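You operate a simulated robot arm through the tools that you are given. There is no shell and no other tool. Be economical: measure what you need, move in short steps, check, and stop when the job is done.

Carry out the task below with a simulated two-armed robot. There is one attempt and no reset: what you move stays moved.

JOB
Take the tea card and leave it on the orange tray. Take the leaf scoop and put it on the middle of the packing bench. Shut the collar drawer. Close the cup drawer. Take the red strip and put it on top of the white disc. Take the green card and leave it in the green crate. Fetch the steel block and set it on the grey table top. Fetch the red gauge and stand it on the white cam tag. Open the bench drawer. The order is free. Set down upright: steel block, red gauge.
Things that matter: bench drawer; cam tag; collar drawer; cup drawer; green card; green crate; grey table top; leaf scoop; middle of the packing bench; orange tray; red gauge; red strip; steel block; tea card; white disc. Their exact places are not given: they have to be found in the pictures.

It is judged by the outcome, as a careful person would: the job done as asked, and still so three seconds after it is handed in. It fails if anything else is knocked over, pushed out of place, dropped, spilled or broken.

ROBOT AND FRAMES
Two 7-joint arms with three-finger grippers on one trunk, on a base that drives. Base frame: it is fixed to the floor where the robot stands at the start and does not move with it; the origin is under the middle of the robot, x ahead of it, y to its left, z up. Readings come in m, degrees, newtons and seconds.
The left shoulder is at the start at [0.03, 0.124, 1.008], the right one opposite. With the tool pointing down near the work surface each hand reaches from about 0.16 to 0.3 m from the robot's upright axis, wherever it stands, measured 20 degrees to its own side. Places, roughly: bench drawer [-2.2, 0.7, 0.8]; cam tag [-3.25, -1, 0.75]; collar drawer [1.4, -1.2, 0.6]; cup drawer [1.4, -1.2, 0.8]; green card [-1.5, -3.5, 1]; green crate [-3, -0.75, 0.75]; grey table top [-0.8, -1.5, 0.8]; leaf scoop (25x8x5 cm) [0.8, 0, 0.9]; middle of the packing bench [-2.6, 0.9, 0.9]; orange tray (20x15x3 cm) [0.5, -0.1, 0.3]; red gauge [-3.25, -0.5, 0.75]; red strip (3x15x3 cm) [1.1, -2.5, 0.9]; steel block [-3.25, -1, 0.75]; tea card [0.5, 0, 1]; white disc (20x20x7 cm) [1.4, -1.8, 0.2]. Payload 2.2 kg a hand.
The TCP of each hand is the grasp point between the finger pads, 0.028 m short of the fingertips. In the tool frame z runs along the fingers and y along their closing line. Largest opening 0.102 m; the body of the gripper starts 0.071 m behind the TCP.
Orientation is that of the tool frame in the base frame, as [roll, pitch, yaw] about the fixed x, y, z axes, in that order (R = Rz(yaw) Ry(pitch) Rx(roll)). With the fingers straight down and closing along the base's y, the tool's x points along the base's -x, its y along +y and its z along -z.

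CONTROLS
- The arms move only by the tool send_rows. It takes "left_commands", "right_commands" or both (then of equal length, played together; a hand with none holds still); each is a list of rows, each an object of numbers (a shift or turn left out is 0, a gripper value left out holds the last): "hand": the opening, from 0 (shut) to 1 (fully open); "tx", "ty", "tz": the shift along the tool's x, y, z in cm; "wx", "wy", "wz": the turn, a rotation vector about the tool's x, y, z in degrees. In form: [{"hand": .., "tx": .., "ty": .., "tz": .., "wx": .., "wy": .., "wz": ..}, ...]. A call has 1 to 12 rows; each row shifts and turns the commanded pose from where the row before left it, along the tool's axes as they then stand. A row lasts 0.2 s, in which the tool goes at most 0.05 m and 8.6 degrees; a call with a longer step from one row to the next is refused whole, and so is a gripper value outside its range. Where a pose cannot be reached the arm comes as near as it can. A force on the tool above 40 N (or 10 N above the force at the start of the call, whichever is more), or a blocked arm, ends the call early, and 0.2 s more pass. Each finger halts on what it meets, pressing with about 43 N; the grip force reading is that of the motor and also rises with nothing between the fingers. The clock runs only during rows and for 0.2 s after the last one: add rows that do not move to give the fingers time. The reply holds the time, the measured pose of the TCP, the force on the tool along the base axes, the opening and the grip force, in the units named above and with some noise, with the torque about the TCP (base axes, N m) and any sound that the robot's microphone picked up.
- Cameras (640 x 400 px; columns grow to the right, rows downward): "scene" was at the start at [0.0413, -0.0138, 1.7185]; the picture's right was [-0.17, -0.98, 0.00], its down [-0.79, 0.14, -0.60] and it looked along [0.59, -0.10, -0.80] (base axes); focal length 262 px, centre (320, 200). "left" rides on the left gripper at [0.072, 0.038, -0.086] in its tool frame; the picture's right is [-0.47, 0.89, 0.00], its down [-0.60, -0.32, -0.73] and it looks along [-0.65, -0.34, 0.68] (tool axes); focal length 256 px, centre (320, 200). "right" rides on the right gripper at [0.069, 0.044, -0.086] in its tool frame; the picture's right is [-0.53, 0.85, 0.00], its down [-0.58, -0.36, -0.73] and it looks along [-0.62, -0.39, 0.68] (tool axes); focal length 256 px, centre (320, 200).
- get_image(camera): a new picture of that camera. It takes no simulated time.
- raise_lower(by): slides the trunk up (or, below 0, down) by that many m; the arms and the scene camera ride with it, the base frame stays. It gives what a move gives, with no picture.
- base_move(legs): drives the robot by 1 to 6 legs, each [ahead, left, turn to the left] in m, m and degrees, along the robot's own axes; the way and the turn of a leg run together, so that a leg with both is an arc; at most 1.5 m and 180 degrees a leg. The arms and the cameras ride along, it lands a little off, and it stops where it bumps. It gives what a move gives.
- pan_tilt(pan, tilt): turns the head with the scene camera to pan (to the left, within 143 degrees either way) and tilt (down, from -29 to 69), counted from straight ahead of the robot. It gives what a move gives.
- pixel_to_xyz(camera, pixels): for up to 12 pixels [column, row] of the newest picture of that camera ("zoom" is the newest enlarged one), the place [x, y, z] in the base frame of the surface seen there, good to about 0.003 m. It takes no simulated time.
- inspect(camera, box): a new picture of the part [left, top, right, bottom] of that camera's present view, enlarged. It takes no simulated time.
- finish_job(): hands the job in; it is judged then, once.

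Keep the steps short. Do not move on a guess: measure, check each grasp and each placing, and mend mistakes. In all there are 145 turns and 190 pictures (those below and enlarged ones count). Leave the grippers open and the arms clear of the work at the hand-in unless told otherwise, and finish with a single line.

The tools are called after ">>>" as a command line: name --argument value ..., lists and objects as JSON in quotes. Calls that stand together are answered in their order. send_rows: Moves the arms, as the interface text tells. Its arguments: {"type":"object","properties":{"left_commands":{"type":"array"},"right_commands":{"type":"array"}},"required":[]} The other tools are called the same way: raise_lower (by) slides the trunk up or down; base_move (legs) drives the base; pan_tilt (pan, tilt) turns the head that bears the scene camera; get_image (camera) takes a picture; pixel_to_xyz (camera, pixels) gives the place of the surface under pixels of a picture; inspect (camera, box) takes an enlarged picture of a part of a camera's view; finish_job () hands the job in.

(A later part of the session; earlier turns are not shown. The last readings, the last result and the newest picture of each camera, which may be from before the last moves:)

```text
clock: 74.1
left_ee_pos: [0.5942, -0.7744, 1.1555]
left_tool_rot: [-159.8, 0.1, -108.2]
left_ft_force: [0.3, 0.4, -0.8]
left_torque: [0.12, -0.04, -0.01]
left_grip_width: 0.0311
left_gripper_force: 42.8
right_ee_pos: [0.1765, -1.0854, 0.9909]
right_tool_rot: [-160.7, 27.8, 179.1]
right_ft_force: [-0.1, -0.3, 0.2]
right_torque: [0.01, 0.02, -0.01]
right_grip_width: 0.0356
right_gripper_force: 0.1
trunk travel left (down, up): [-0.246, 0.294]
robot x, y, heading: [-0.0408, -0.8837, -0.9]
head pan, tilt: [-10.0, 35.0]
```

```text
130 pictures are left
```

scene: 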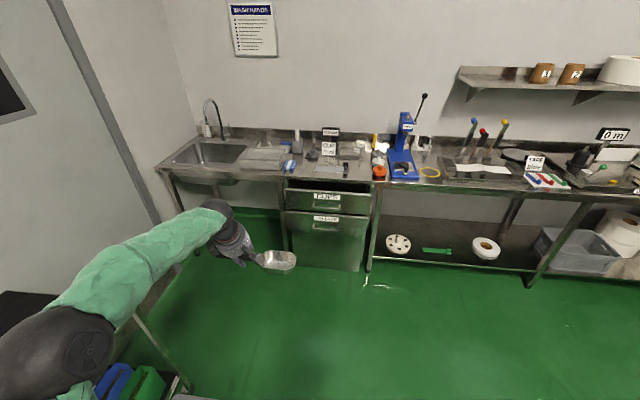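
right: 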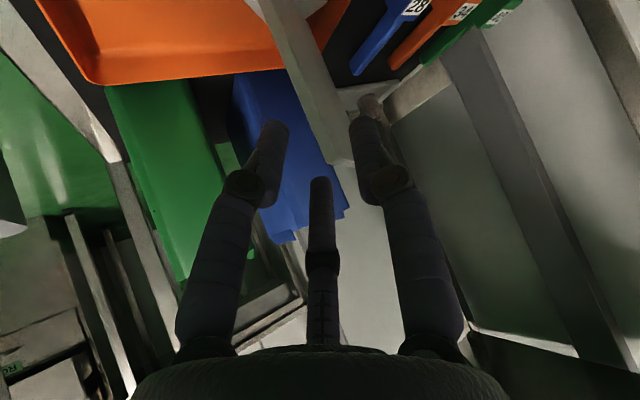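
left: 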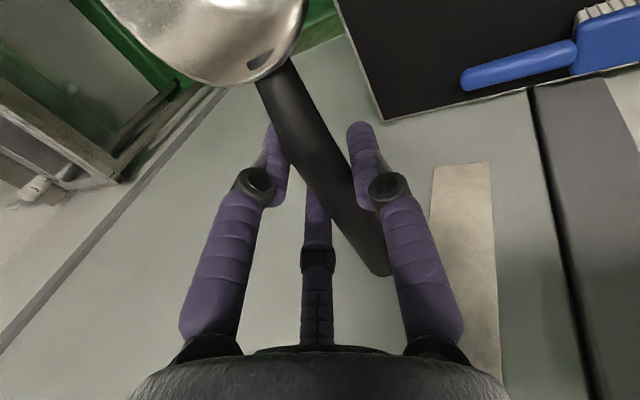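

I'm in the open area now. I'll enlarge the drawers and measure their front panels.

>>> inspect --camera "scene" --box '[260, 160, 400, 280]'

>>> pixel_to_xyz --camera "zoom" --pixels '[[110, 120], [250, 120], [370, 145], [110, 170], [240, 165], [360, 185], [230, 245], [120, 300], [300, 300], [420, 140], [130, 95], [350, 95]]'

```text
3.33 times, centred on (330, 220) of scene
```

zoom: 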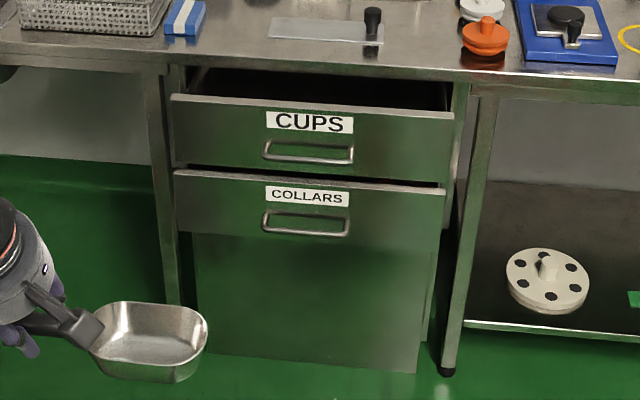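

```text
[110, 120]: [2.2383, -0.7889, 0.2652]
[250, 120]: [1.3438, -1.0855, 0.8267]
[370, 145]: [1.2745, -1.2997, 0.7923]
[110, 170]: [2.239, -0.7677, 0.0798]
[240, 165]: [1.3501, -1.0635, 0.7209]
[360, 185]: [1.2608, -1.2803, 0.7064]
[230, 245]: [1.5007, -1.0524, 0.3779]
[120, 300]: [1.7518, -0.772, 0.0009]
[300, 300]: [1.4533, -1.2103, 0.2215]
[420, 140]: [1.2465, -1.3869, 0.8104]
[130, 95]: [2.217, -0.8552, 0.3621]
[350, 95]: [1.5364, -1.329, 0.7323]
```

Both drawers stand open about 14–16 cm. The fronts are turned about 18° and slide along (0.95,-0.3). I'll tuck the scoop closer, point the right hand straight ahead with fingers shut, and drive nearer.

>>> send_rows --left_commands '[{"ty": 3.59, "tz": -1.88}, {"ty": 3.59, "tz": -1.88}, {"ty": 3.59, "tz": -1.88}, {"ty": 3.59, "tz": -1.88}, {"ty": 3.0, "tz": -1.7}, {}, {}, {}, {}, {}, {}]' --right_commands '[{"hand": 0, "tx": -3.5, "ty": -0.33, "tz": 2.1}, {"tx": -3.5, "ty": -0.33, "tz": 2.1}, {"tx": -3.5, "ty": -0.33, "tz": 2.1}, {"wx": -2.17, "wy": -7.7, "wz": 1.31}, {"wx": -2.17, "wy": -7.7, "wz": 1.31}, {"wx": -2.17, "wy": -7.7, "wz": 1.31}, {"wx": -2.17, "wy": -7.7, "wz": 1.31}, {"wx": -2.17, "wy": -7.7, "wz": 1.31}, {"wx": -2.17, "wy": -7.7, "wz": 1.31}, {"wx": -2.17, "wy": -7.7, "wz": 1.31}, {"wx": -2.17, "wy": -7.7, "wz": 1.31}]'

>>> base_move --legs '[[0.78, -0.03, 0], [0, 0, -17]]'

>>> pan_tilt --pan -10 --tilt 55

>>> get_image --camera "scene"

```text
clock: 76.5
left_ee_pos: [0.4116, -0.715, 1.1814]
left_tool_rot: [-159.9, 0.1, -107.9]
left_ft_force: [0.5, -0.1, -0.4]
left_torque: [0.11, -0.06, 0.04]
left_grip_width: 0.0307
left_gripper_force: 43.3
right_ee_pos: [0.2945, -1.1173, 0.9907]
right_tool_rot: [55.6, 89.8, 54.8]
right_ft_force: [0.2, -0.2, -0.4]
right_torque: [0.0, -0.02, 0.02]
right_grip_width: 0.0024
right_gripper_force: 31.3
trunk travel left (down, up): [-0.246, 0.294]
robot x, y, heading: [-0.0464, -0.8821, -0.9]
head pan, tilt: [-10.0, 35.0]
```

```text
clock: 81.7
left_ee_pos: [1.216, -0.9058, 1.1805]
left_tool_rot: [-159.9, -0.1, -125.6]
left_ft_force: [0.6, -0.6, -2.0]
left_torque: [0.09, -0.08, 0.03]
left_grip_width: 0.031
left_gripper_force: 43.1
right_ee_pos: [0.9846, -1.2549, 0.991]
right_tool_rot: [87.0, 90.0, 68.6]
right_ft_force: [-0.8, -0.2, 0.0]
right_torque: [-0.02, 0.01, -0.02]
right_grip_width: 0.002
right_gripper_force: 31.0
trunk travel left (down, up): [-0.246, 0.294]
robot x, y, heading: [0.7328, -0.928, -18.3]
head pan, tilt: [-10.0, 35.0]
```

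```text
clock: 82.5
left_ee_pos: [1.2167, -0.906, 1.1802]
left_tool_rot: [-159.9, 0.1, -125.6]
left_ft_force: [0.0, 0.6, -1.9]
left_torque: [0.13, -0.09, -0.02]
left_grip_width: 0.0306
left_gripper_force: 43.2
right_ee_pos: [0.9852, -1.2535, 0.9905]
right_tool_rot: [-94.3, 90.0, -112.7]
right_ft_force: [-0.1, 0.2, 0.3]
right_torque: [0.01, 0.01, 0.01]
right_grip_width: 0.002
right_gripper_force: 31.4
trunk travel left (down, up): [-0.246, 0.294]
robot x, y, heading: [0.7353, -0.9244, -18.8]
head pan, tilt: [-10.0, 55.0]
```

```text
128 pictures are left
```

scene: 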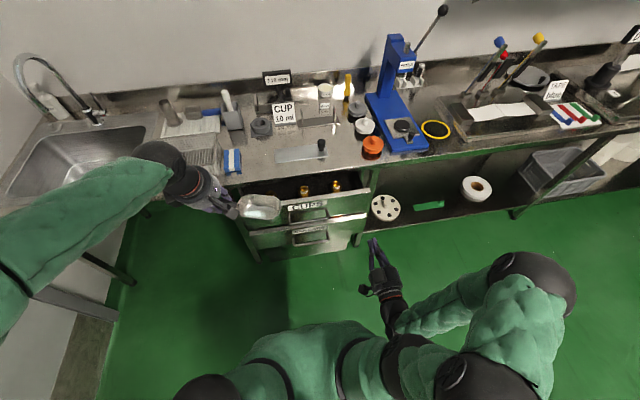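

The cups drawer holds upright items, so the push must be gentle. I'll measure the drawer fronts from here.

>>> inspect --camera "scene" --box '[230, 170, 400, 270]'

>>> pixel_to_xyz --camera "scene" --pixels '[[250, 232], [365, 215], [298, 208], [340, 213], [360, 219], [305, 239], [340, 232], [308, 217], [255, 245], [355, 230], [303, 190], [337, 185]]'

```text
3.76 times, centred on (315, 220) of scene
```

zoom: 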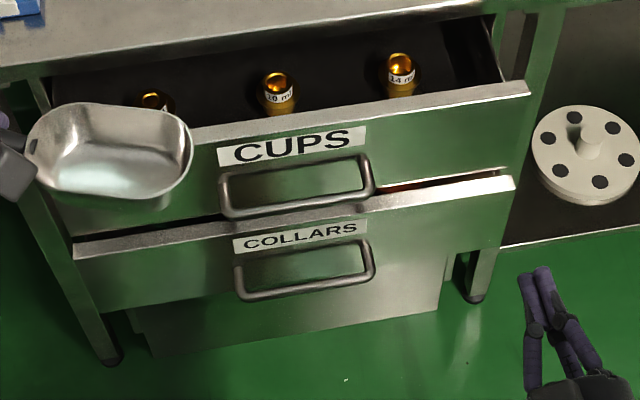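

```text
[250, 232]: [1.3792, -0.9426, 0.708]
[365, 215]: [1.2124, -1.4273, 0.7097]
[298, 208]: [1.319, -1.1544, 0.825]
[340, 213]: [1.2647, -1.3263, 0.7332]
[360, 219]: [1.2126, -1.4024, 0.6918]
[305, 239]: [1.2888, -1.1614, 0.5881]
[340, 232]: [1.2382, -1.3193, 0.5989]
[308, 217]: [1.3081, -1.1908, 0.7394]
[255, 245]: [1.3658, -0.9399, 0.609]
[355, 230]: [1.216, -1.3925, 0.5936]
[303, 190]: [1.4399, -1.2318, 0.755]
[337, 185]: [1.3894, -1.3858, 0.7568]
```

Order: collars first, so my wrist camera won't catch it, then cups. I'll raise the scoop, bring the shut right fist down to the collars' level just right of the handle, and lower the trunk 12 cm.

>>> send_rows --left_commands '[{"ty": -1.4, "tz": -3.75}, {"ty": -1.4, "tz": -3.75}, {"ty": -1.4, "tz": -3.75}, {"ty": -1.4, "tz": -3.75}, {"ty": -1.4, "tz": -3.75}, {}]' --right_commands '[{"tx": 4.3, "ty": 0.9, "tz": 1.1}, {"tx": 4.3, "ty": 0.9, "tz": 1.1}, {"tx": 4.3, "ty": 0.9, "tz": 1.1}, {"tx": 4.3, "ty": 0.9, "tz": 1.1}, {"tx": 4.3, "ty": 0.9, "tz": 1.1}, {}]'

>>> raise_lower --by -0.12

>>> get_image --camera "scene"

>>> get_image --camera "right"

```text
clock: 83.9
left_ee_pos: [1.2208, -0.9087, 1.3817]
left_tool_rot: [-159.8, 0.0, -125.6]
left_ft_force: [-0.5, -0.7, -0.8]
left_torque: [0.09, -0.12, 0.01]
left_grip_width: 0.0309
left_gripper_force: 42.8
right_ee_pos: [1.0523, -1.232, 0.7753]
right_tool_rot: [-153.2, 89.9, -171.6]
right_ft_force: [0.0, -0.1, 0.3]
right_torque: [0.0, 0.02, -0.02]
right_grip_width: 0.0021
right_gripper_force: 30.9
trunk travel left (down, up): [-0.246, 0.294]
robot x, y, heading: [0.7331, -0.9266, -18.7]
head pan, tilt: [-10.0, 55.0]
```

```text
clock: 85.4
left_ee_pos: [1.2203, -0.9095, 1.2618]
left_tool_rot: [-159.8, 0.0, -125.6]
left_ft_force: [-0.5, 0.1, -2.7]
left_torque: [0.11, -0.09, -0.02]
left_grip_width: 0.0311
left_gripper_force: 43.2
right_ee_pos: [1.051, -1.2338, 0.6554]
right_tool_rot: [-109.2, 90.0, -127.5]
right_ft_force: [-0.2, -0.2, -0.6]
right_torque: [-0.01, 0.02, 0.0]
right_grip_width: 0.002
right_gripper_force: 31.5
trunk travel left (down, up): [-0.126, 0.414]
robot x, y, heading: [0.7321, -0.9268, -18.3]
head pan, tilt: [-10.0, 55.0]
```

```text
126 pictures are left
```

scene: 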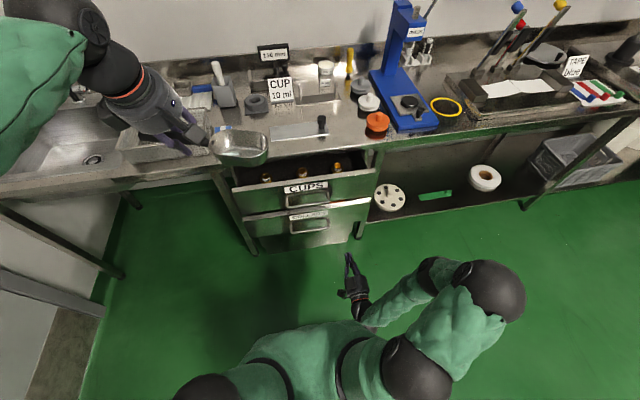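

```text
125 pictures are left
```

right: 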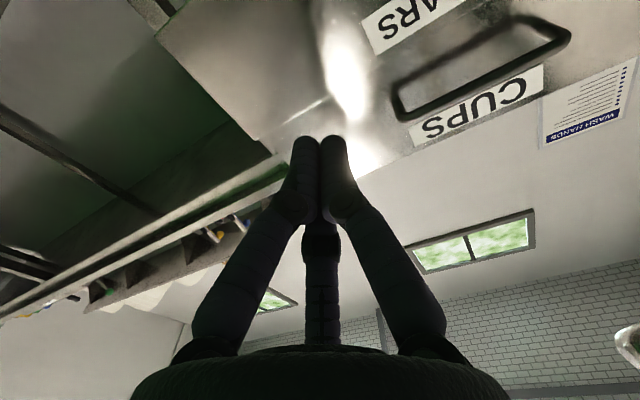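

Lined up with a gap to the collars panel of about 18 cm. I'll drive forward 15 cm, then push slowly with the arm.

>>> base_move --legs '[[0.15, 0, 0]]'

>>> send_rows --right_commands '[{"tz": 1.8}, {"tz": 1.8}, {"tz": 1.8}, {"tz": 1.8}, {"tz": 1.8}, {"tz": 1.8}, {"tz": 1.8}, {"tz": 1.8}, {"tz": 1.8}, {"tz": 1.8}]'

>>> get_image --camera "scene"

```text
clock: 86.8
left_ee_pos: [1.3664, -0.9571, 1.2606]
left_tool_rot: [-160.0, 0.1, -125.5]
left_ft_force: [1.1, 0.1, -0.9]
left_torque: [0.14, -0.07, 0.0]
left_grip_width: 0.0307
left_gripper_force: 43.1
right_ee_pos: [1.1985, -1.2798, 0.6542]
right_tool_rot: [152.3, 90.0, 134.0]
right_ft_force: [0.5, -0.1, 0.0]
right_torque: [0.01, -0.03, 0.03]
right_grip_width: 0.0022
right_gripper_force: 31.8
trunk travel left (down, up): [-0.126, 0.414]
robot x, y, heading: [0.8796, -0.9767, -18.2]
head pan, tilt: [-10.0, 55.0]
```

```text
clock: 89.0
left_ee_pos: [1.366, -0.9574, 1.2611]
left_tool_rot: [-160.0, 0.0, -125.6]
left_ft_force: [0.4, 0.6, -1.1]
left_torque: [0.11, -0.06, -0.01]
left_grip_width: 0.0309
left_gripper_force: 43.2
right_ee_pos: [1.3714, -1.3372, 0.6569]
right_tool_rot: [125.4, 89.9, 107.1]
right_ft_force: [0.4, 0.6, -0.4]
right_torque: [0.01, -0.01, 0.04]
right_grip_width: 0.002
right_gripper_force: 31.0
trunk travel left (down, up): [-0.126, 0.414]
robot x, y, heading: [0.8772, -0.9702, -18.1]
head pan, tilt: [-10.0, 55.0]
```

```text
124 pictures are left
```

scene: 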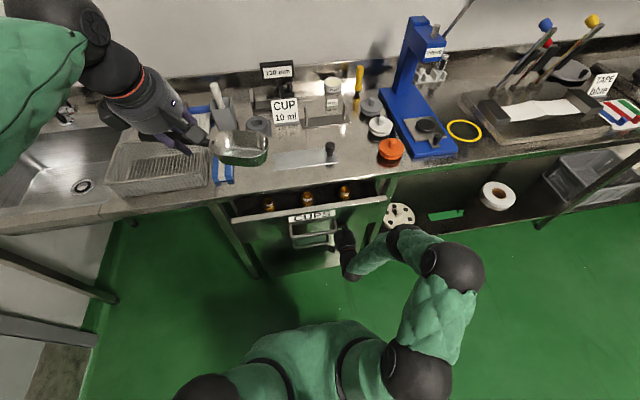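

The drawer is sliding freely. I'll keep pushing until it stops.

>>> send_rows --right_commands '[{"tz": 1.0}, {"tz": 0.7}, {"tz": 0.7}, {"tz": 0.7}, {"tz": 0.7}, {"tz": 0.7}, {"tz": 0.7}]'

>>> inspect --camera "scene" --box '[210, 170, 400, 290]'

```text
clock: 89.5
left_ee_pos: [1.3661, -0.9572, 1.2603]
left_tool_rot: [-160.0, -0.1, -125.5]
left_ft_force: [1.0, -1.1, -0.9]
left_torque: [0.11, -0.09, -0.02]
left_grip_width: 0.0308
left_gripper_force: 42.7
right_ee_pos: [1.3755, -1.3376, 0.6524]
right_tool_rot: [144.1, 89.3, 125.9]
right_ft_force: [-13.9, 2.9, 4.7]
right_torque: [-0.14, -0.31, -0.1]
right_grip_width: 0.0021
right_gripper_force: 31.4
trunk travel left (down, up): [-0.126, 0.414]
robot x, y, heading: [0.8778, -0.9792, -18.5]
head pan, tilt: [-10.0, 55.0]
stopped in row 2 (right hand): the force on the tool passed its limit at 47 N (the readings are from after the stop); the commanded pose is now the measured one
```

```text
3.33 times, centred on (305, 230) of scene
```

zoom: 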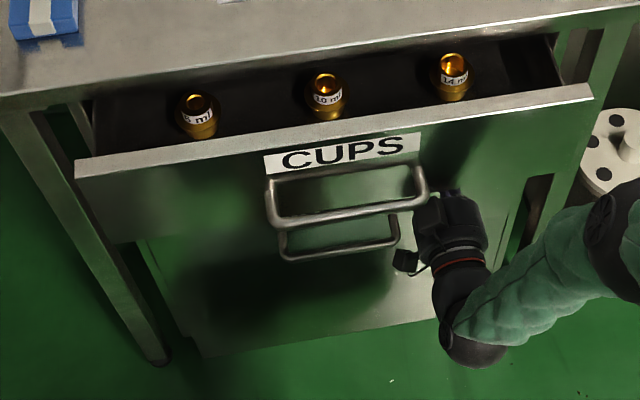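

Collars stopped at 47 N, so it's shut. I'll back off 19 cm, rise to the cups panel at z≈0.78, and push slowly.

>>> send_rows --right_commands '[{"tz": -3.8}, {"tz": -3.8}, {"tz": -3.8}, {"tz": -3.8}, {"tz": -3.8}, {"tx": -4.3}, {"tx": -4.3}, {"tx": -4.2}, {}]'

>>> inspect --camera "scene" --box '[210, 170, 400, 290]'

```text
clock: 91.5
left_ee_pos: [1.3652, -0.9573, 1.2604]
left_tool_rot: [-159.9, 0.1, -125.5]
left_ft_force: [-0.3, -0.3, -1.9]
left_torque: [0.12, -0.07, 0.0]
left_grip_width: 0.0306
left_gripper_force: 43.0
right_ee_pos: [1.1955, -1.2735, 0.7856]
right_tool_rot: [143.3, 89.5, 124.9]
right_ft_force: [0.1, 0.9, 0.0]
right_torque: [0.0, -0.01, 0.02]
right_grip_width: 0.002
right_gripper_force: 31.9
trunk travel left (down, up): [-0.126, 0.414]
robot x, y, heading: [0.8777, -0.9772, -18.4]
head pan, tilt: [-10.0, 55.0]
```

```text
3.33 times, centred on (305, 230) of scene
```

zoom: 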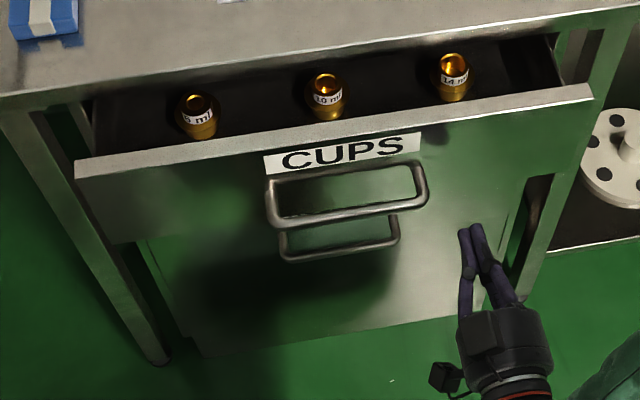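

The collars drawer is flush now. I'll push the cups slowly until it stops.

>>> send_rows --right_commands '[{"tz": 1.5}, {"tz": 1.3}, {"tz": 1.3}, {"tz": 1.3}, {"tz": 1.3}, {"tz": 1.3}, {"tz": 1.3}, {"tz": 1.3}, {"tz": 1.3}, {"tz": 1.3}, {"tz": 1.3}, {"tz": 1.3}]'

>>> send_rows --right_commands '[{"tz": 1.0}, {"tz": 0.6}, {"tz": 0.6}, {"tz": 0.6}, {"tz": 0.6}, {"tz": 0.6}, {"tz": 0.6}]'

>>> inspect --camera "scene" --box '[210, 170, 400, 290]'

```text
clock: 94.2
left_ee_pos: [1.3656, -0.9568, 1.2622]
left_tool_rot: [-159.8, 0.0, -125.5]
left_ft_force: [-1.0, -0.6, -2.4]
left_torque: [0.09, -0.1, 0.01]
left_grip_width: 0.0309
left_gripper_force: 43.2
right_ee_pos: [1.347, -1.3296, 0.7798]
right_tool_rot: [149.0, 89.3, 130.6]
right_ft_force: [-0.1, 0.2, 0.0]
right_torque: [0.02, -0.01, 0.0]
right_grip_width: 0.002
right_gripper_force: 31.7
trunk travel left (down, up): [-0.126, 0.414]
robot x, y, heading: [0.879, -0.973, -18.4]
head pan, tilt: [-10.0, 55.0]
```

```text
clock: 95.5
left_ee_pos: [1.3638, -0.9566, 1.2599]
left_tool_rot: [-160.1, 0.0, -125.6]
left_ft_force: [0.5, -0.2, -1.5]
left_torque: [0.11, -0.05, 0.01]
left_grip_width: 0.0309
left_gripper_force: 42.9
right_ee_pos: [1.376, -1.3357, 0.7771]
right_tool_rot: [152.8, 88.8, 134.5]
right_ft_force: [-16.5, 5.4, 4.4]
right_torque: [0.03, -0.32, -0.09]
right_grip_width: 0.0022
right_gripper_force: 31.5
trunk travel left (down, up): [-0.126, 0.414]
robot x, y, heading: [0.8749, -0.9765, -18.4]
head pan, tilt: [-10.0, 55.0]
stopped in row 6 (right hand): the force on the tool passed its limit at 47 N (the readings are from after the stop); the commanded pose is now the measured one
```

```text
3.33 times, centred on (305, 230) of scene
```

zoom: 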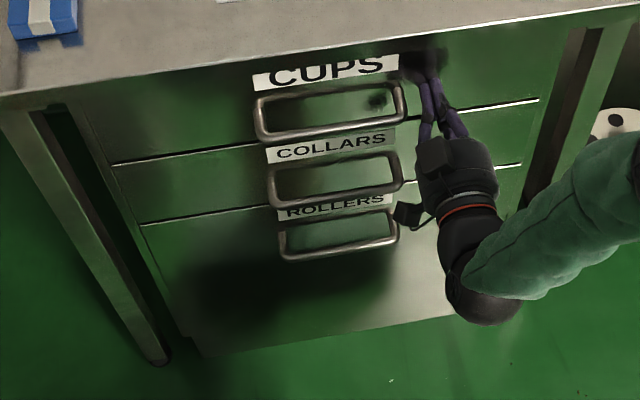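

All three drawers are flush. I'll withdraw the hand, back away, raise the trunk again, and slide right toward the red strip.

>>> send_rows --right_commands '[{"tz": -3}, {"tz": -4}, {"tz": -4}, {"tz": -4}, {"tz": -4}]'

>>> base_move --legs '[[-0.25, 0, 0], [0, -1.2, 0]]'

>>> raise_lower --by 0.12

>>> pan_tilt --pan 0 --tilt 40

>>> get_image --camera "scene"

```text
clock: 96.7
left_ee_pos: [1.3644, -0.9573, 1.2615]
left_tool_rot: [-159.9, -0.1, -125.6]
left_ft_force: [-0.4, -0.3, -0.7]
left_torque: [0.1, -0.08, -0.04]
left_grip_width: 0.0307
left_gripper_force: 42.8
right_ee_pos: [1.1934, -1.2789, 0.7845]
right_tool_rot: [153.6, 89.3, 135.2]
right_ft_force: [-1.1, -0.5, 1.0]
right_torque: [0.01, 0.02, -0.06]
right_grip_width: 0.0021
right_gripper_force: 31.3
trunk travel left (down, up): [-0.126, 0.414]
robot x, y, heading: [0.8735, -0.9762, -18.4]
head pan, tilt: [-10.0, 55.0]
```

```text
clock: 104.1
left_ee_pos: [0.7549, -1.9931, 1.2621]
left_tool_rot: [-159.9, 0.0, -125.1]
left_ft_force: [0.0, -0.2, -0.6]
left_torque: [0.14, -0.05, -0.04]
left_grip_width: 0.031
left_gripper_force: 42.7
right_ee_pos: [0.5867, -2.3173, 0.7834]
right_tool_rot: [152.6, 89.1, 134.5]
right_ft_force: [0.2, 0.2, -0.5]
right_torque: [0.0, 0.01, -0.03]
right_grip_width: 0.0023
right_gripper_force: 31.9
trunk travel left (down, up): [-0.126, 0.414]
robot x, y, heading: [0.2666, -2.016, -17.9]
head pan, tilt: [-10.0, 55.0]
```

```text
clock: 105.6
left_ee_pos: [0.7536, -1.9936, 1.3804]
left_tool_rot: [-159.9, -0.1, -125.1]
left_ft_force: [0.0, 0.3, -1.1]
left_torque: [0.11, -0.08, -0.02]
left_grip_width: 0.0309
left_gripper_force: 42.7
right_ee_pos: [0.586, -2.3181, 0.9033]
right_tool_rot: [153.7, 89.1, 135.7]
right_ft_force: [-0.2, -0.6, -0.7]
right_torque: [0.01, 0.03, -0.01]
right_grip_width: 0.0023
right_gripper_force: 31.8
trunk travel left (down, up): [-0.246, 0.294]
robot x, y, heading: [0.2718, -2.0149, -18.0]
head pan, tilt: [-10.0, 55.0]
```

```text
clock: 106.4
left_ee_pos: [0.7538, -1.9931, 1.3823]
left_tool_rot: [-159.9, 0.0, -125.0]
left_ft_force: [0.3, 1.1, -1.1]
left_torque: [0.09, -0.1, 0.0]
left_grip_width: 0.0309
left_gripper_force: 43.4
right_ee_pos: [0.5867, -2.3172, 0.9033]
right_tool_rot: [153.5, 89.1, 135.5]
right_ft_force: [0.2, -0.5, 0.1]
right_torque: [-0.01, 0.0, 0.02]
right_grip_width: 0.0024
right_gripper_force: 32.0
trunk travel left (down, up): [-0.246, 0.294]
robot x, y, heading: [0.2705, -2.0193, -18.0]
head pan, tilt: [0.0, 40.0]
```

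```text
120 pictures are left
```

scene: 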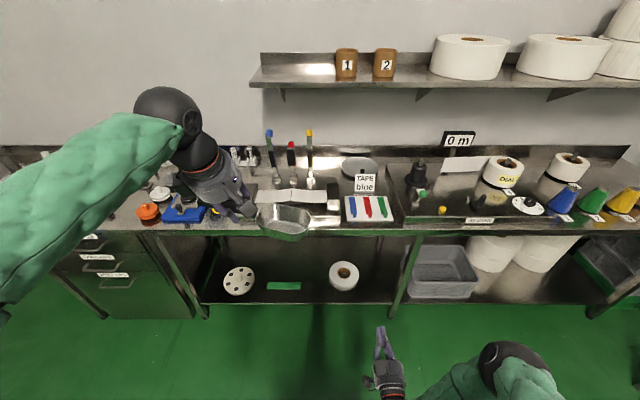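

I see blue, red and green strips on a white tray at (368,207). I'll enlarge the strips and the shelf disc and measure both.

>>> inspect --camera "scene" --box '[330, 170, 420, 235]'

>>> pixel_to_xyz --camera "zoom" --pixels '[[265, 200], [280, 260], [270, 225], [275, 245], [200, 290], [400, 290], [180, 220], [300, 225], [250, 290], [300, 330]]'

>>> inspect --camera "scene" --box '[200, 225, 380, 325]'

>>> pixel_to_xyz --camera "scene" --pixels '[[240, 275], [240, 268], [225, 280], [252, 280], [238, 296], [343, 275], [285, 286], [300, 302], [240, 303], [390, 227], [240, 236]]'

```text
6.15 times, centred on (375, 202) of scene
```

zoom: 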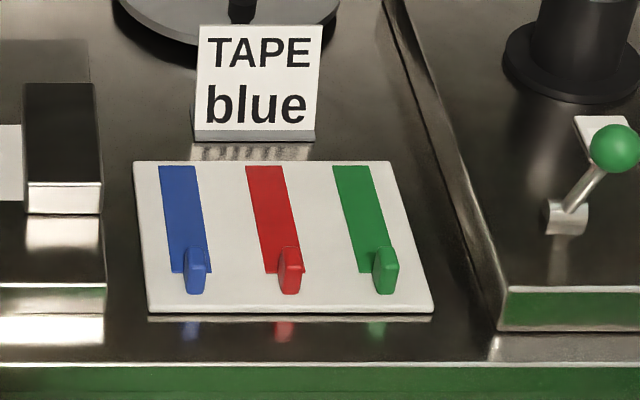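

```text
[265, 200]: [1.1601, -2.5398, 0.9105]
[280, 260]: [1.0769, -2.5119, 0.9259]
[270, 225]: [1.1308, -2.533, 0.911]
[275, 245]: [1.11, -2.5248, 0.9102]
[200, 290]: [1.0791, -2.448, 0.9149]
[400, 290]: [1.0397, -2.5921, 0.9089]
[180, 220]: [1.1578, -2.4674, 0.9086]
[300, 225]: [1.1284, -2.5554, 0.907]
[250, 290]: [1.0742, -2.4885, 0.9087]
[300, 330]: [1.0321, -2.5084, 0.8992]
```

```text
3.56 times, centred on (290, 275) of scene
```

zoom: 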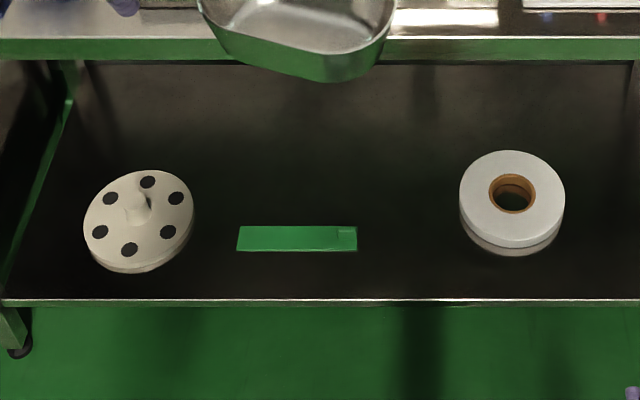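

```text
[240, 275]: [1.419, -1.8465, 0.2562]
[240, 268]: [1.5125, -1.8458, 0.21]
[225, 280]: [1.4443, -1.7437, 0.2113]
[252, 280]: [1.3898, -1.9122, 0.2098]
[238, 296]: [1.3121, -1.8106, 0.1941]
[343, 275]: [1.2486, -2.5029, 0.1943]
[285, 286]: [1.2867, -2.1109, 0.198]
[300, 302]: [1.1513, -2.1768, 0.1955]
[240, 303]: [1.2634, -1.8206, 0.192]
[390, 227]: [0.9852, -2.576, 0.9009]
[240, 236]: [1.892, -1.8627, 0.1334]
```

The red strip is a flat strip with an upright tab at its near end, (1.077,-2.512), on a board at z≈0.908. The white disc's top is at z≈0.21 with a centre knob, and its centre is near (1.42,-1.83). I'll ready the right hand at 45° down, part open, and drive 33 cm nearer.

>>> send_rows --right_commands '[{"tx": -4, "hand": 0.5}, {"tx": -4}, {"tx": -4}, {"tx": -4}, {"wy": 7.5}, {"wy": 7.5}, {"wy": 7.5}, {"wy": 7.5}, {"wy": 7.5}, {"wy": 7.5}, {}]'

>>> base_move --legs '[[0.33, -0.03, 0]]'

>>> pan_tilt --pan -15 --tilt 55

>>> get_image --camera "scene"

>>> get_image --camera "right"

```text
clock: 108.8
left_ee_pos: [0.7534, -1.993, 1.3822]
left_tool_rot: [-159.8, 0.1, -125.1]
left_ft_force: [0.4, -0.2, -0.9]
left_torque: [0.1, -0.1, -0.01]
left_grip_width: 0.0308
left_gripper_force: 43.3
right_ee_pos: [0.5886, -2.3176, 1.063]
right_tool_rot: [179.4, 44.1, 161.7]
right_ft_force: [0.0, 0.6, -0.4]
right_torque: [0.03, 0.0, 0.0]
right_grip_width: 0.0509
right_gripper_force: 0.1
trunk travel left (down, up): [-0.246, 0.294]
robot x, y, heading: [0.2664, -2.0161, -18.0]
head pan, tilt: [0.0, 40.0]
```

```text
clock: 110.9
left_ee_pos: [1.0533, -2.1236, 1.3804]
left_tool_rot: [-160.0, 0.0, -125.3]
left_ft_force: [0.1, -0.2, -2.3]
left_torque: [0.12, -0.04, -0.03]
left_grip_width: 0.0309
left_gripper_force: 42.3
right_ee_pos: [0.8868, -2.4478, 1.0634]
right_tool_rot: [179.4, 44.0, 161.4]
right_ft_force: [0.3, -0.2, -0.8]
right_torque: [0.01, 0.02, -0.02]
right_grip_width: 0.0509
right_gripper_force: 0.0
trunk travel left (down, up): [-0.246, 0.294]
robot x, y, heading: [0.566, -2.1436, -18.1]
head pan, tilt: [0.0, 40.0]
```

```text
clock: 111.7
left_ee_pos: [1.0512, -2.1236, 1.3819]
left_tool_rot: [-159.9, 0.1, -125.2]
left_ft_force: [0.1, 0.1, -1.4]
left_torque: [0.12, -0.07, 0.0]
left_grip_width: 0.0311
left_gripper_force: 42.5
right_ee_pos: [0.8858, -2.448, 1.0629]
right_tool_rot: [179.4, 44.1, 161.6]
right_ft_force: [-0.2, -0.9, 0.1]
right_torque: [-0.03, 0.01, -0.04]
right_grip_width: 0.0508
right_gripper_force: 0.0
trunk travel left (down, up): [-0.246, 0.294]
robot x, y, heading: [0.5665, -2.1444, -18.3]
head pan, tilt: [-15.0, 55.0]
```

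```text
117 pictures are left
```

scene: 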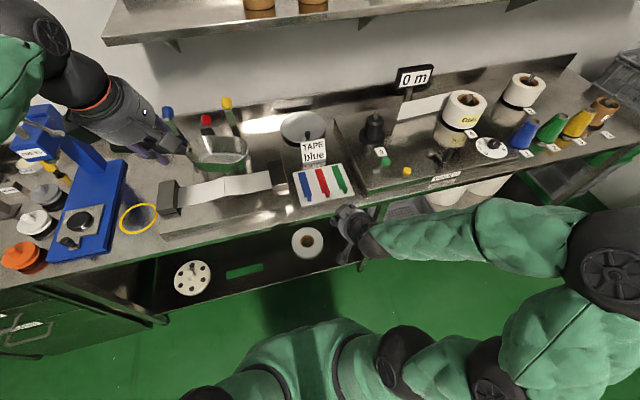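

```text
116 pictures are left
```

right: 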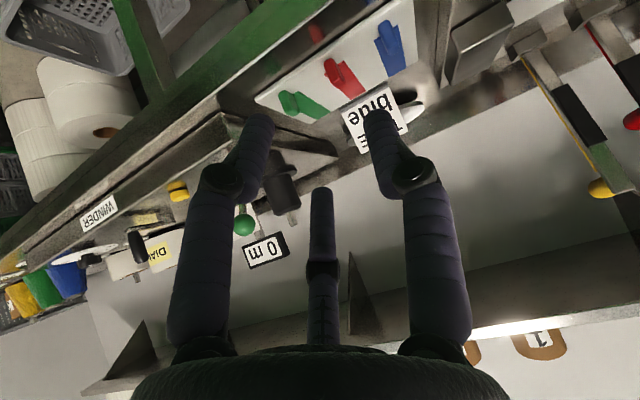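

Now I'll measure the red tab precisely.

>>> inspect --camera "scene" --box '[290, 155, 360, 215]'

>>> inspect --camera "right" --box '[280, 30, 400, 130]'

>>> pixel_to_xyz --camera "right" --pixels '[[328, 62], [332, 70], [336, 64], [331, 76], [340, 72], [345, 80], [350, 85], [358, 93]]'

>>> pixel_to_xyz --camera "scene" --pixels '[[326, 192], [325, 189], [324, 185], [322, 178], [327, 195], [330, 193]]'

```text
6.67 times, centred on (325, 185) of scene
```

zoom: 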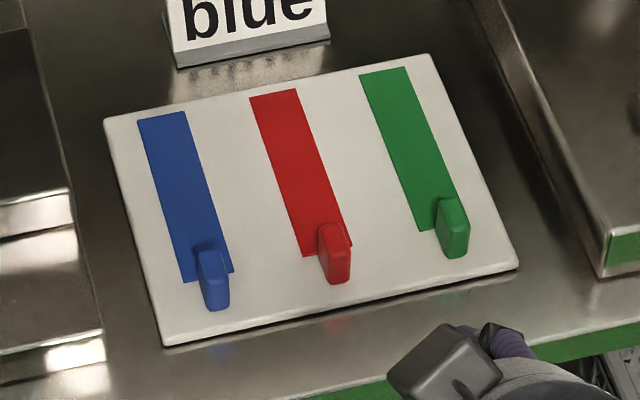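

```text
4.00 times, centred on (340, 80) of right
```

zoom: 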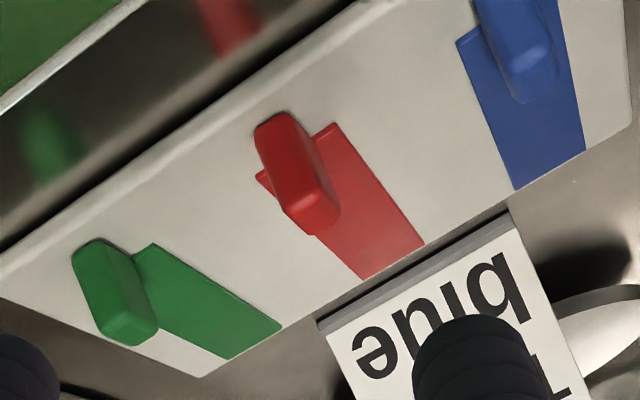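

```text
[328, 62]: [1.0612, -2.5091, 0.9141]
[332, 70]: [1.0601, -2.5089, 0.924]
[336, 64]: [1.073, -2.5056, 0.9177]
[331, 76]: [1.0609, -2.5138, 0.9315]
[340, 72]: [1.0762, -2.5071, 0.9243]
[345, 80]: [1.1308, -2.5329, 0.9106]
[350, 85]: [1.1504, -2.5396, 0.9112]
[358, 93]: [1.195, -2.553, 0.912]
```

```text
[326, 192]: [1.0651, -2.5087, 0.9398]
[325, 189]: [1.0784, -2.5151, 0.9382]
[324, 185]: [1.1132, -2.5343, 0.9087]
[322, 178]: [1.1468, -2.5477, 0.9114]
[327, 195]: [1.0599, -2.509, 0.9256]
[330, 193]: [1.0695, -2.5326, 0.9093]
```

The tab is centred at (1.070,-2.512) with its top at z=0.940, aligned with the tool heading. I'll approach along the tool and grip.

>>> send_rows --right_commands '[{"tx": -2.5, "ty": -0.13, "hand": 0.42}, {"tx": -2.5, "ty": -0.13}, {"tz": 4.5}, {"tz": 4.5}, {"tz": 4.5}, {"tz": 4.0}, {}]'

>>> get_image --camera "right"

>>> inspect --camera "scene" --box '[290, 155, 360, 215]'

```text
clock: 113.3
left_ee_pos: [1.0526, -2.1227, 1.3811]
left_tool_rot: [-159.9, 0.0, -125.2]
left_ft_force: [-0.4, -1.1, -1.2]
left_torque: [0.1, -0.08, 0.05]
left_grip_width: 0.0309
left_gripper_force: 42.6
right_ee_pos: [1.035, -2.4994, 0.9721]
right_tool_rot: [179.4, 44.3, 161.4]
right_ft_force: [-0.4, -0.8, -0.1]
right_torque: [-0.01, 0.02, -0.02]
right_grip_width: 0.0428
right_gripper_force: 0.0
trunk travel left (down, up): [-0.246, 0.294]
robot x, y, heading: [0.5652, -2.1441, -18.4]
head pan, tilt: [-15.0, 55.0]
```

```text
113 pictures are left
```

right: 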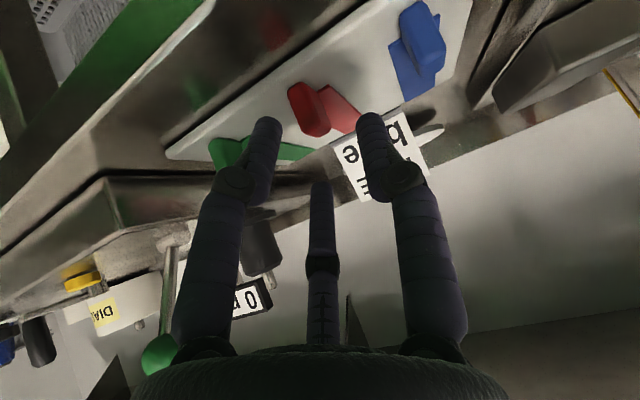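

```text
6.67 times, centred on (325, 185) of scene
```

zoom: 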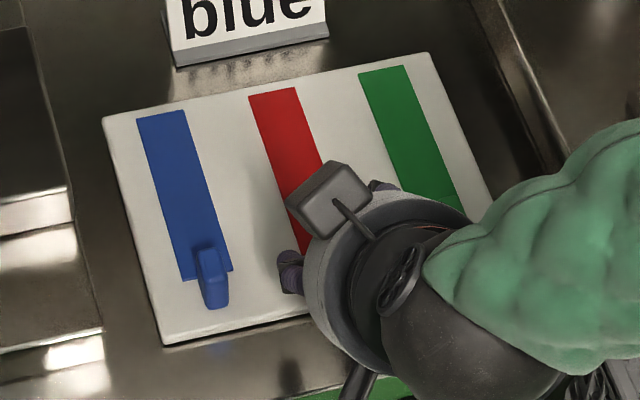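

Well centred on the tab. I'll go the last 5.2 cm and close.

>>> send_rows --right_commands '[{"tz": 2.6}, {"tz": 2.6}, {"hand": 0}, {}, {}]'

>>> send_rows --right_commands '[{"tx": -1.4, "tz": -1.4}, {"tx": -2.8, "tz": -2.8}, {"tx": -2.8, "tz": -2.8}, {"tx": -2.8, "tz": -2.8}]'

>>> get_image --camera "right"

>>> get_image --camera "scene"

```text
clock: 114.5
left_ee_pos: [1.0506, -2.1231, 1.3812]
left_tool_rot: [-159.9, 0.0, -125.3]
left_ft_force: [-0.8, 0.1, -1.5]
left_torque: [0.11, -0.04, 0.02]
left_grip_width: 0.0309
left_gripper_force: 43.3
right_ee_pos: [1.072, -2.5102, 0.9398]
right_tool_rot: [179.5, 44.5, 161.4]
right_ft_force: [2.6, -1.8, 12.4]
right_torque: [-0.15, -0.12, 0.15]
right_grip_width: 0.0232
right_gripper_force: 42.9
trunk travel left (down, up): [-0.246, 0.294]
robot x, y, heading: [0.565, -2.1405, -18.4]
head pan, tilt: [-15.0, 55.0]
```

```text
clock: 115.5
left_ee_pos: [1.0516, -2.123, 1.3823]
left_tool_rot: [-159.8, 0.0, -125.3]
left_ft_force: [0.7, 0.5, -0.5]
left_torque: [0.09, -0.09, 0.04]
left_grip_width: 0.031
left_gripper_force: 43.0
right_ee_pos: [1.0725, -2.5094, 1.0743]
right_tool_rot: [179.4, 44.2, 161.5]
right_ft_force: [-0.3, -0.5, -0.9]
right_torque: [0.01, -0.02, 0.01]
right_grip_width: 0.0194
right_gripper_force: 42.7
trunk travel left (down, up): [-0.246, 0.294]
robot x, y, heading: [0.566, -2.1431, -18.1]
head pan, tilt: [-15.0, 55.0]
```

```text
111 pictures are left
```

right: 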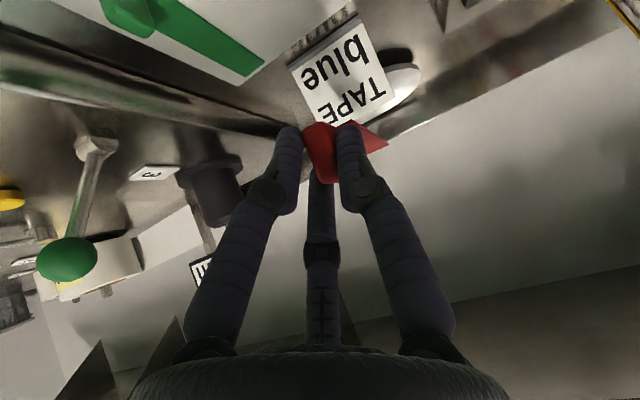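

```text
110 pictures are left
```

scene: 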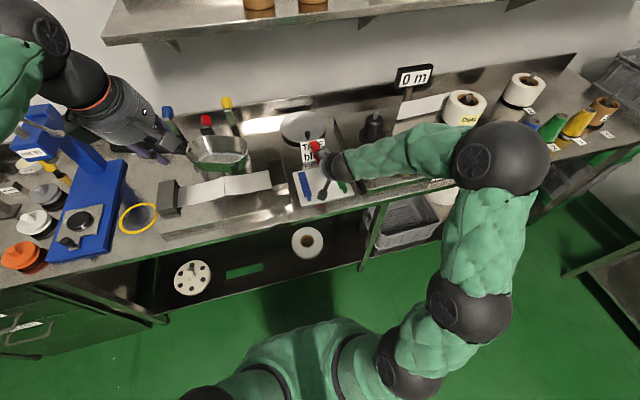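

The strip is held by its tab. I'll tuck both arms back with the scoop high, measure the disc, then back off and slide left to stand in front of it.

>>> pixel_to_xyz --camera "scene" --pixels '[[193, 264], [176, 277], [209, 278], [192, 293], [193, 278], [190, 308], [185, 272]]'

>>> send_rows --left_commands '[{"tx": 0.94, "ty": 2.06, "tz": -3.3}, {"tx": 0.94, "ty": 2.06, "tz": -3.3}, {"tx": 0.94, "ty": 2.06, "tz": -3.3}, {"tx": 0.94, "ty": 2.06, "tz": -3.3}, {"tx": 0.94, "ty": 2.06, "tz": -3.3}]' --right_commands '[{"tx": 2.8, "tz": -2.7}, {"tx": 2.8, "tz": -2.7}, {"tx": 2.8, "tz": -2.7}, {}, {}]'

>>> base_move --legs '[[-0.25, 0, 0], [0, 0.64, 0]]'

>>> raise_lower --by -0.2

>>> pan_tilt --pan -5 --tilt 50

>>> get_image --camera "scene"

>>> get_image --camera "right"

```text
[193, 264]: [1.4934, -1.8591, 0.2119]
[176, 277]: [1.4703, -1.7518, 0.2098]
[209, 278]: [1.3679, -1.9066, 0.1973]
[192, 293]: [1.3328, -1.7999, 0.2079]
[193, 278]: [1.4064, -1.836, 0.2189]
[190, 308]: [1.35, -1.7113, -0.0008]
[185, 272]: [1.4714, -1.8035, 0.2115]
```

```text
clock: 116.7
left_ee_pos: [0.8974, -2.072, 1.5011]
left_tool_rot: [-159.8, 0.0, -125.4]
left_ft_force: [-0.4, 1.3, -0.4]
left_torque: [0.1, -0.1, 0.01]
left_grip_width: 0.0307
left_gripper_force: 42.9
right_ee_pos: [0.9599, -2.4745, 1.0761]
right_tool_rot: [179.4, 44.2, 161.6]
right_ft_force: [-0.1, 0.1, -0.1]
right_torque: [-0.01, -0.01, 0.01]
right_grip_width: 0.0194
right_gripper_force: 43.0
trunk travel left (down, up): [-0.246, 0.294]
robot x, y, heading: [0.5666, -2.1442, -18.3]
head pan, tilt: [-15.0, 55.0]
```

```text
clock: 121.6
left_ee_pos: [0.8443, -1.4094, 1.5014]
left_tool_rot: [-159.9, 0.0, -124.6]
left_ft_force: [0.4, 0.8, -1.3]
left_torque: [0.11, -0.06, 0.01]
left_grip_width: 0.0307
left_gripper_force: 42.8
right_ee_pos: [0.9114, -1.8087, 1.0748]
right_tool_rot: [179.6, 44.3, 162.2]
right_ft_force: [0.1, 0.1, -0.2]
right_torque: [-0.01, 0.05, 0.03]
right_grip_width: 0.0191
right_gripper_force: 43.7
trunk travel left (down, up): [-0.246, 0.294]
robot x, y, heading: [0.5089, -1.4814, -17.5]
head pan, tilt: [-15.0, 55.0]
```

```text
clock: 123.7
left_ee_pos: [0.8442, -1.4083, 1.3022]
left_tool_rot: [-160.0, 0.1, -124.6]
left_ft_force: [-0.5, -0.3, -2.1]
left_torque: [0.11, -0.12, 0.01]
left_grip_width: 0.0308
left_gripper_force: 43.4
right_ee_pos: [0.9123, -1.8097, 0.8749]
right_tool_rot: [179.4, 44.1, 162.2]
right_ft_force: [0.3, 0.4, -0.1]
right_torque: [0.01, -0.04, 0.02]
right_grip_width: 0.0193
right_gripper_force: 42.9
trunk travel left (down, up): [-0.046, 0.494]
robot x, y, heading: [0.5134, -1.4832, -17.4]
head pan, tilt: [-15.0, 55.0]
```

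```text
clock: 124.5
left_ee_pos: [0.8446, -1.4088, 1.3011]
left_tool_rot: [-159.8, 0.0, -124.5]
left_ft_force: [-0.4, 0.1, -1.7]
left_torque: [0.08, -0.09, 0.0]
left_grip_width: 0.0309
left_gripper_force: 43.0
right_ee_pos: [0.9119, -1.8092, 0.8761]
right_tool_rot: [179.4, 44.2, 162.1]
right_ft_force: [-0.1, 0.5, -0.4]
right_torque: [0.03, -0.01, -0.02]
right_grip_width: 0.0193
right_gripper_force: 43.1
trunk travel left (down, up): [-0.046, 0.494]
robot x, y, heading: [0.5122, -1.4796, -17.4]
head pan, tilt: [-5.0, 50.0]
```

```text
109 pictures are left
```

scene: 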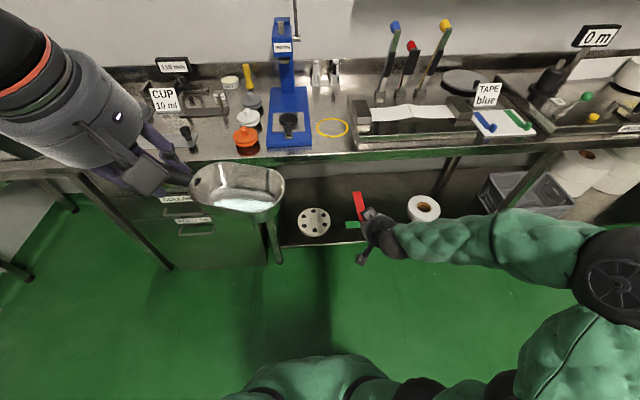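

```text
108 pictures are left
```

right: 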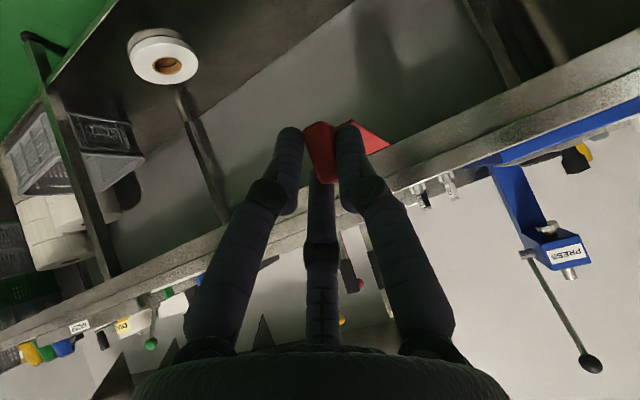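

Disc centre is C≈(1.416,-1.829), radius ≈0.088. I'll lay the strip to the right of the knob. I'm still well away from the bench, so I lower the right hand now to z≈0.35.

>>> send_rows --right_commands '[{"tx": 3.34, "ty": 0.7, "tz": 3.45}, {"tx": 3.34, "ty": 0.7, "tz": 3.45}, {"tx": 3.34, "ty": 0.7, "tz": 3.45}, {"tx": 3.34, "ty": 0.7, "tz": 3.45}, {"tx": 3.34, "ty": 0.7, "tz": 3.45}, {"tx": 3.34, "ty": 0.7, "tz": 3.45}, {"tx": 3.34, "ty": 0.7, "tz": 3.45}, {"tx": 3.34, "ty": 0.7, "tz": 3.45}, {"tx": 3.34, "ty": 0.7, "tz": 3.45}, {"tx": 3.34, "ty": 0.7, "tz": 3.45}, {"tx": 3.34, "ty": 0.7, "tz": 3.45}]'

>>> get_image --camera "scene"

>>> inspect --camera "scene" --box '[280, 180, 440, 300]'

```text
clock: 126.8
left_ee_pos: [0.8441, -1.4087, 1.3003]
left_tool_rot: [-160.0, 0.0, -124.5]
left_ft_force: [-0.5, 0.2, -1.6]
left_torque: [0.09, -0.05, 0.02]
left_grip_width: 0.031
left_gripper_force: 43.1
right_ee_pos: [0.9375, -1.7324, 0.3514]
right_tool_rot: [179.5, 44.3, 162.2]
right_ft_force: [0.1, -0.8, 0.0]
right_torque: [0.03, 0.02, 0.01]
right_grip_width: 0.0192
right_gripper_force: 43.1
trunk travel left (down, up): [-0.046, 0.494]
robot x, y, heading: [0.5109, -1.4861, -17.5]
head pan, tilt: [-5.0, 50.0]
```

```text
107 pictures are left
```

scene: 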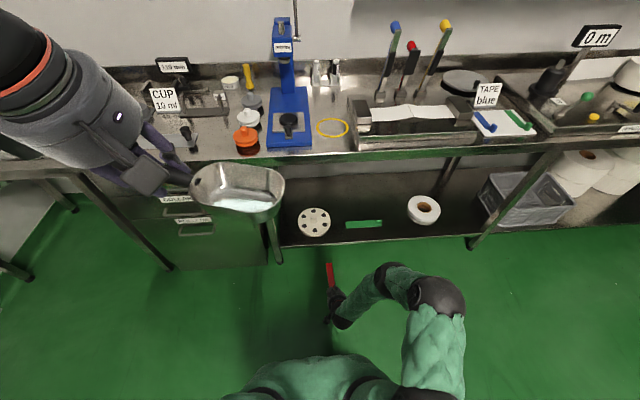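

```text
3.33 times, centred on (360, 240) of scene
```

zoom: 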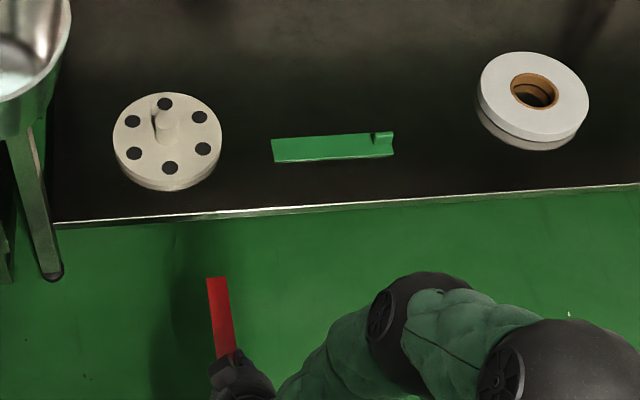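

Laterally aligned, with 0.43 m to go. I'll check the elbow positions against the bench edge before driving.

>>> pixel_to_xyz --camera "scene" --pixels '[[392, 268], [385, 285], [437, 280], [355, 305], [330, 270], [333, 285], [300, 158], [380, 155]]'

```text
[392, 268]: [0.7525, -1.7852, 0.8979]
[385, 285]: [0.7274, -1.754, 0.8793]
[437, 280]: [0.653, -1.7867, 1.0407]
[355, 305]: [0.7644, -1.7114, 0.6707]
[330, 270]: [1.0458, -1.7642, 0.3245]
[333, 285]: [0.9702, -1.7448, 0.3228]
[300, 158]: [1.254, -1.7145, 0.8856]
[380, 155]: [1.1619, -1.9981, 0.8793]
```

Clearances are fine: the elbow stays 3 cm short of the bench edge. I'll drive 0.38 m forward with the strip low.

>>> base_move --legs '[[0.38, 0, 0]]'

>>> get_image --camera "scene"

>>> get_image --camera "right"

```text
clock: 129.2
left_ee_pos: [1.2071, -1.5212, 1.3009]
left_tool_rot: [-160.1, 0.0, -124.4]
left_ft_force: [0.8, -0.7, -1.6]
left_torque: [0.14, -0.09, -0.03]
left_grip_width: 0.0309
left_gripper_force: 43.0
right_ee_pos: [1.2991, -1.8434, 0.3525]
right_tool_rot: [179.4, 44.2, 162.4]
right_ft_force: [0.2, 0.2, 0.0]
right_torque: [0.01, 0.05, -0.04]
right_grip_width: 0.0193
right_gripper_force: 43.2
trunk travel left (down, up): [-0.046, 0.494]
robot x, y, heading: [0.8704, -1.5937, -17.2]
head pan, tilt: [-5.0, 50.0]
```

```text
105 pictures are left
```

scene: 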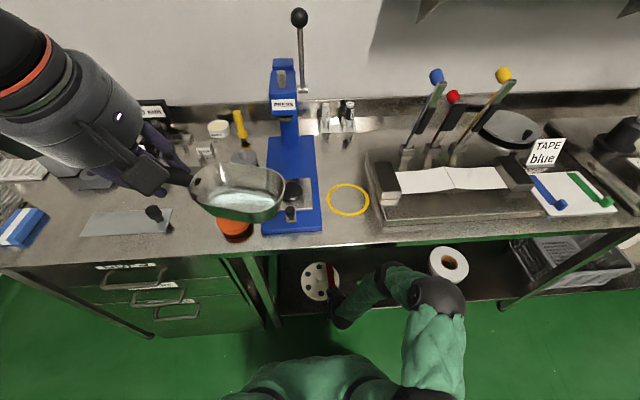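

```text
104 pictures are left
```

right: 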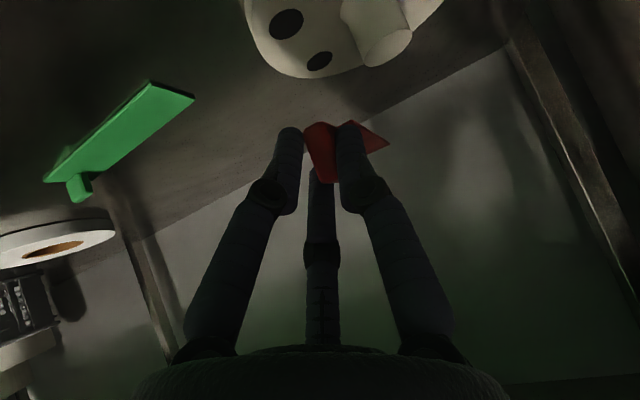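

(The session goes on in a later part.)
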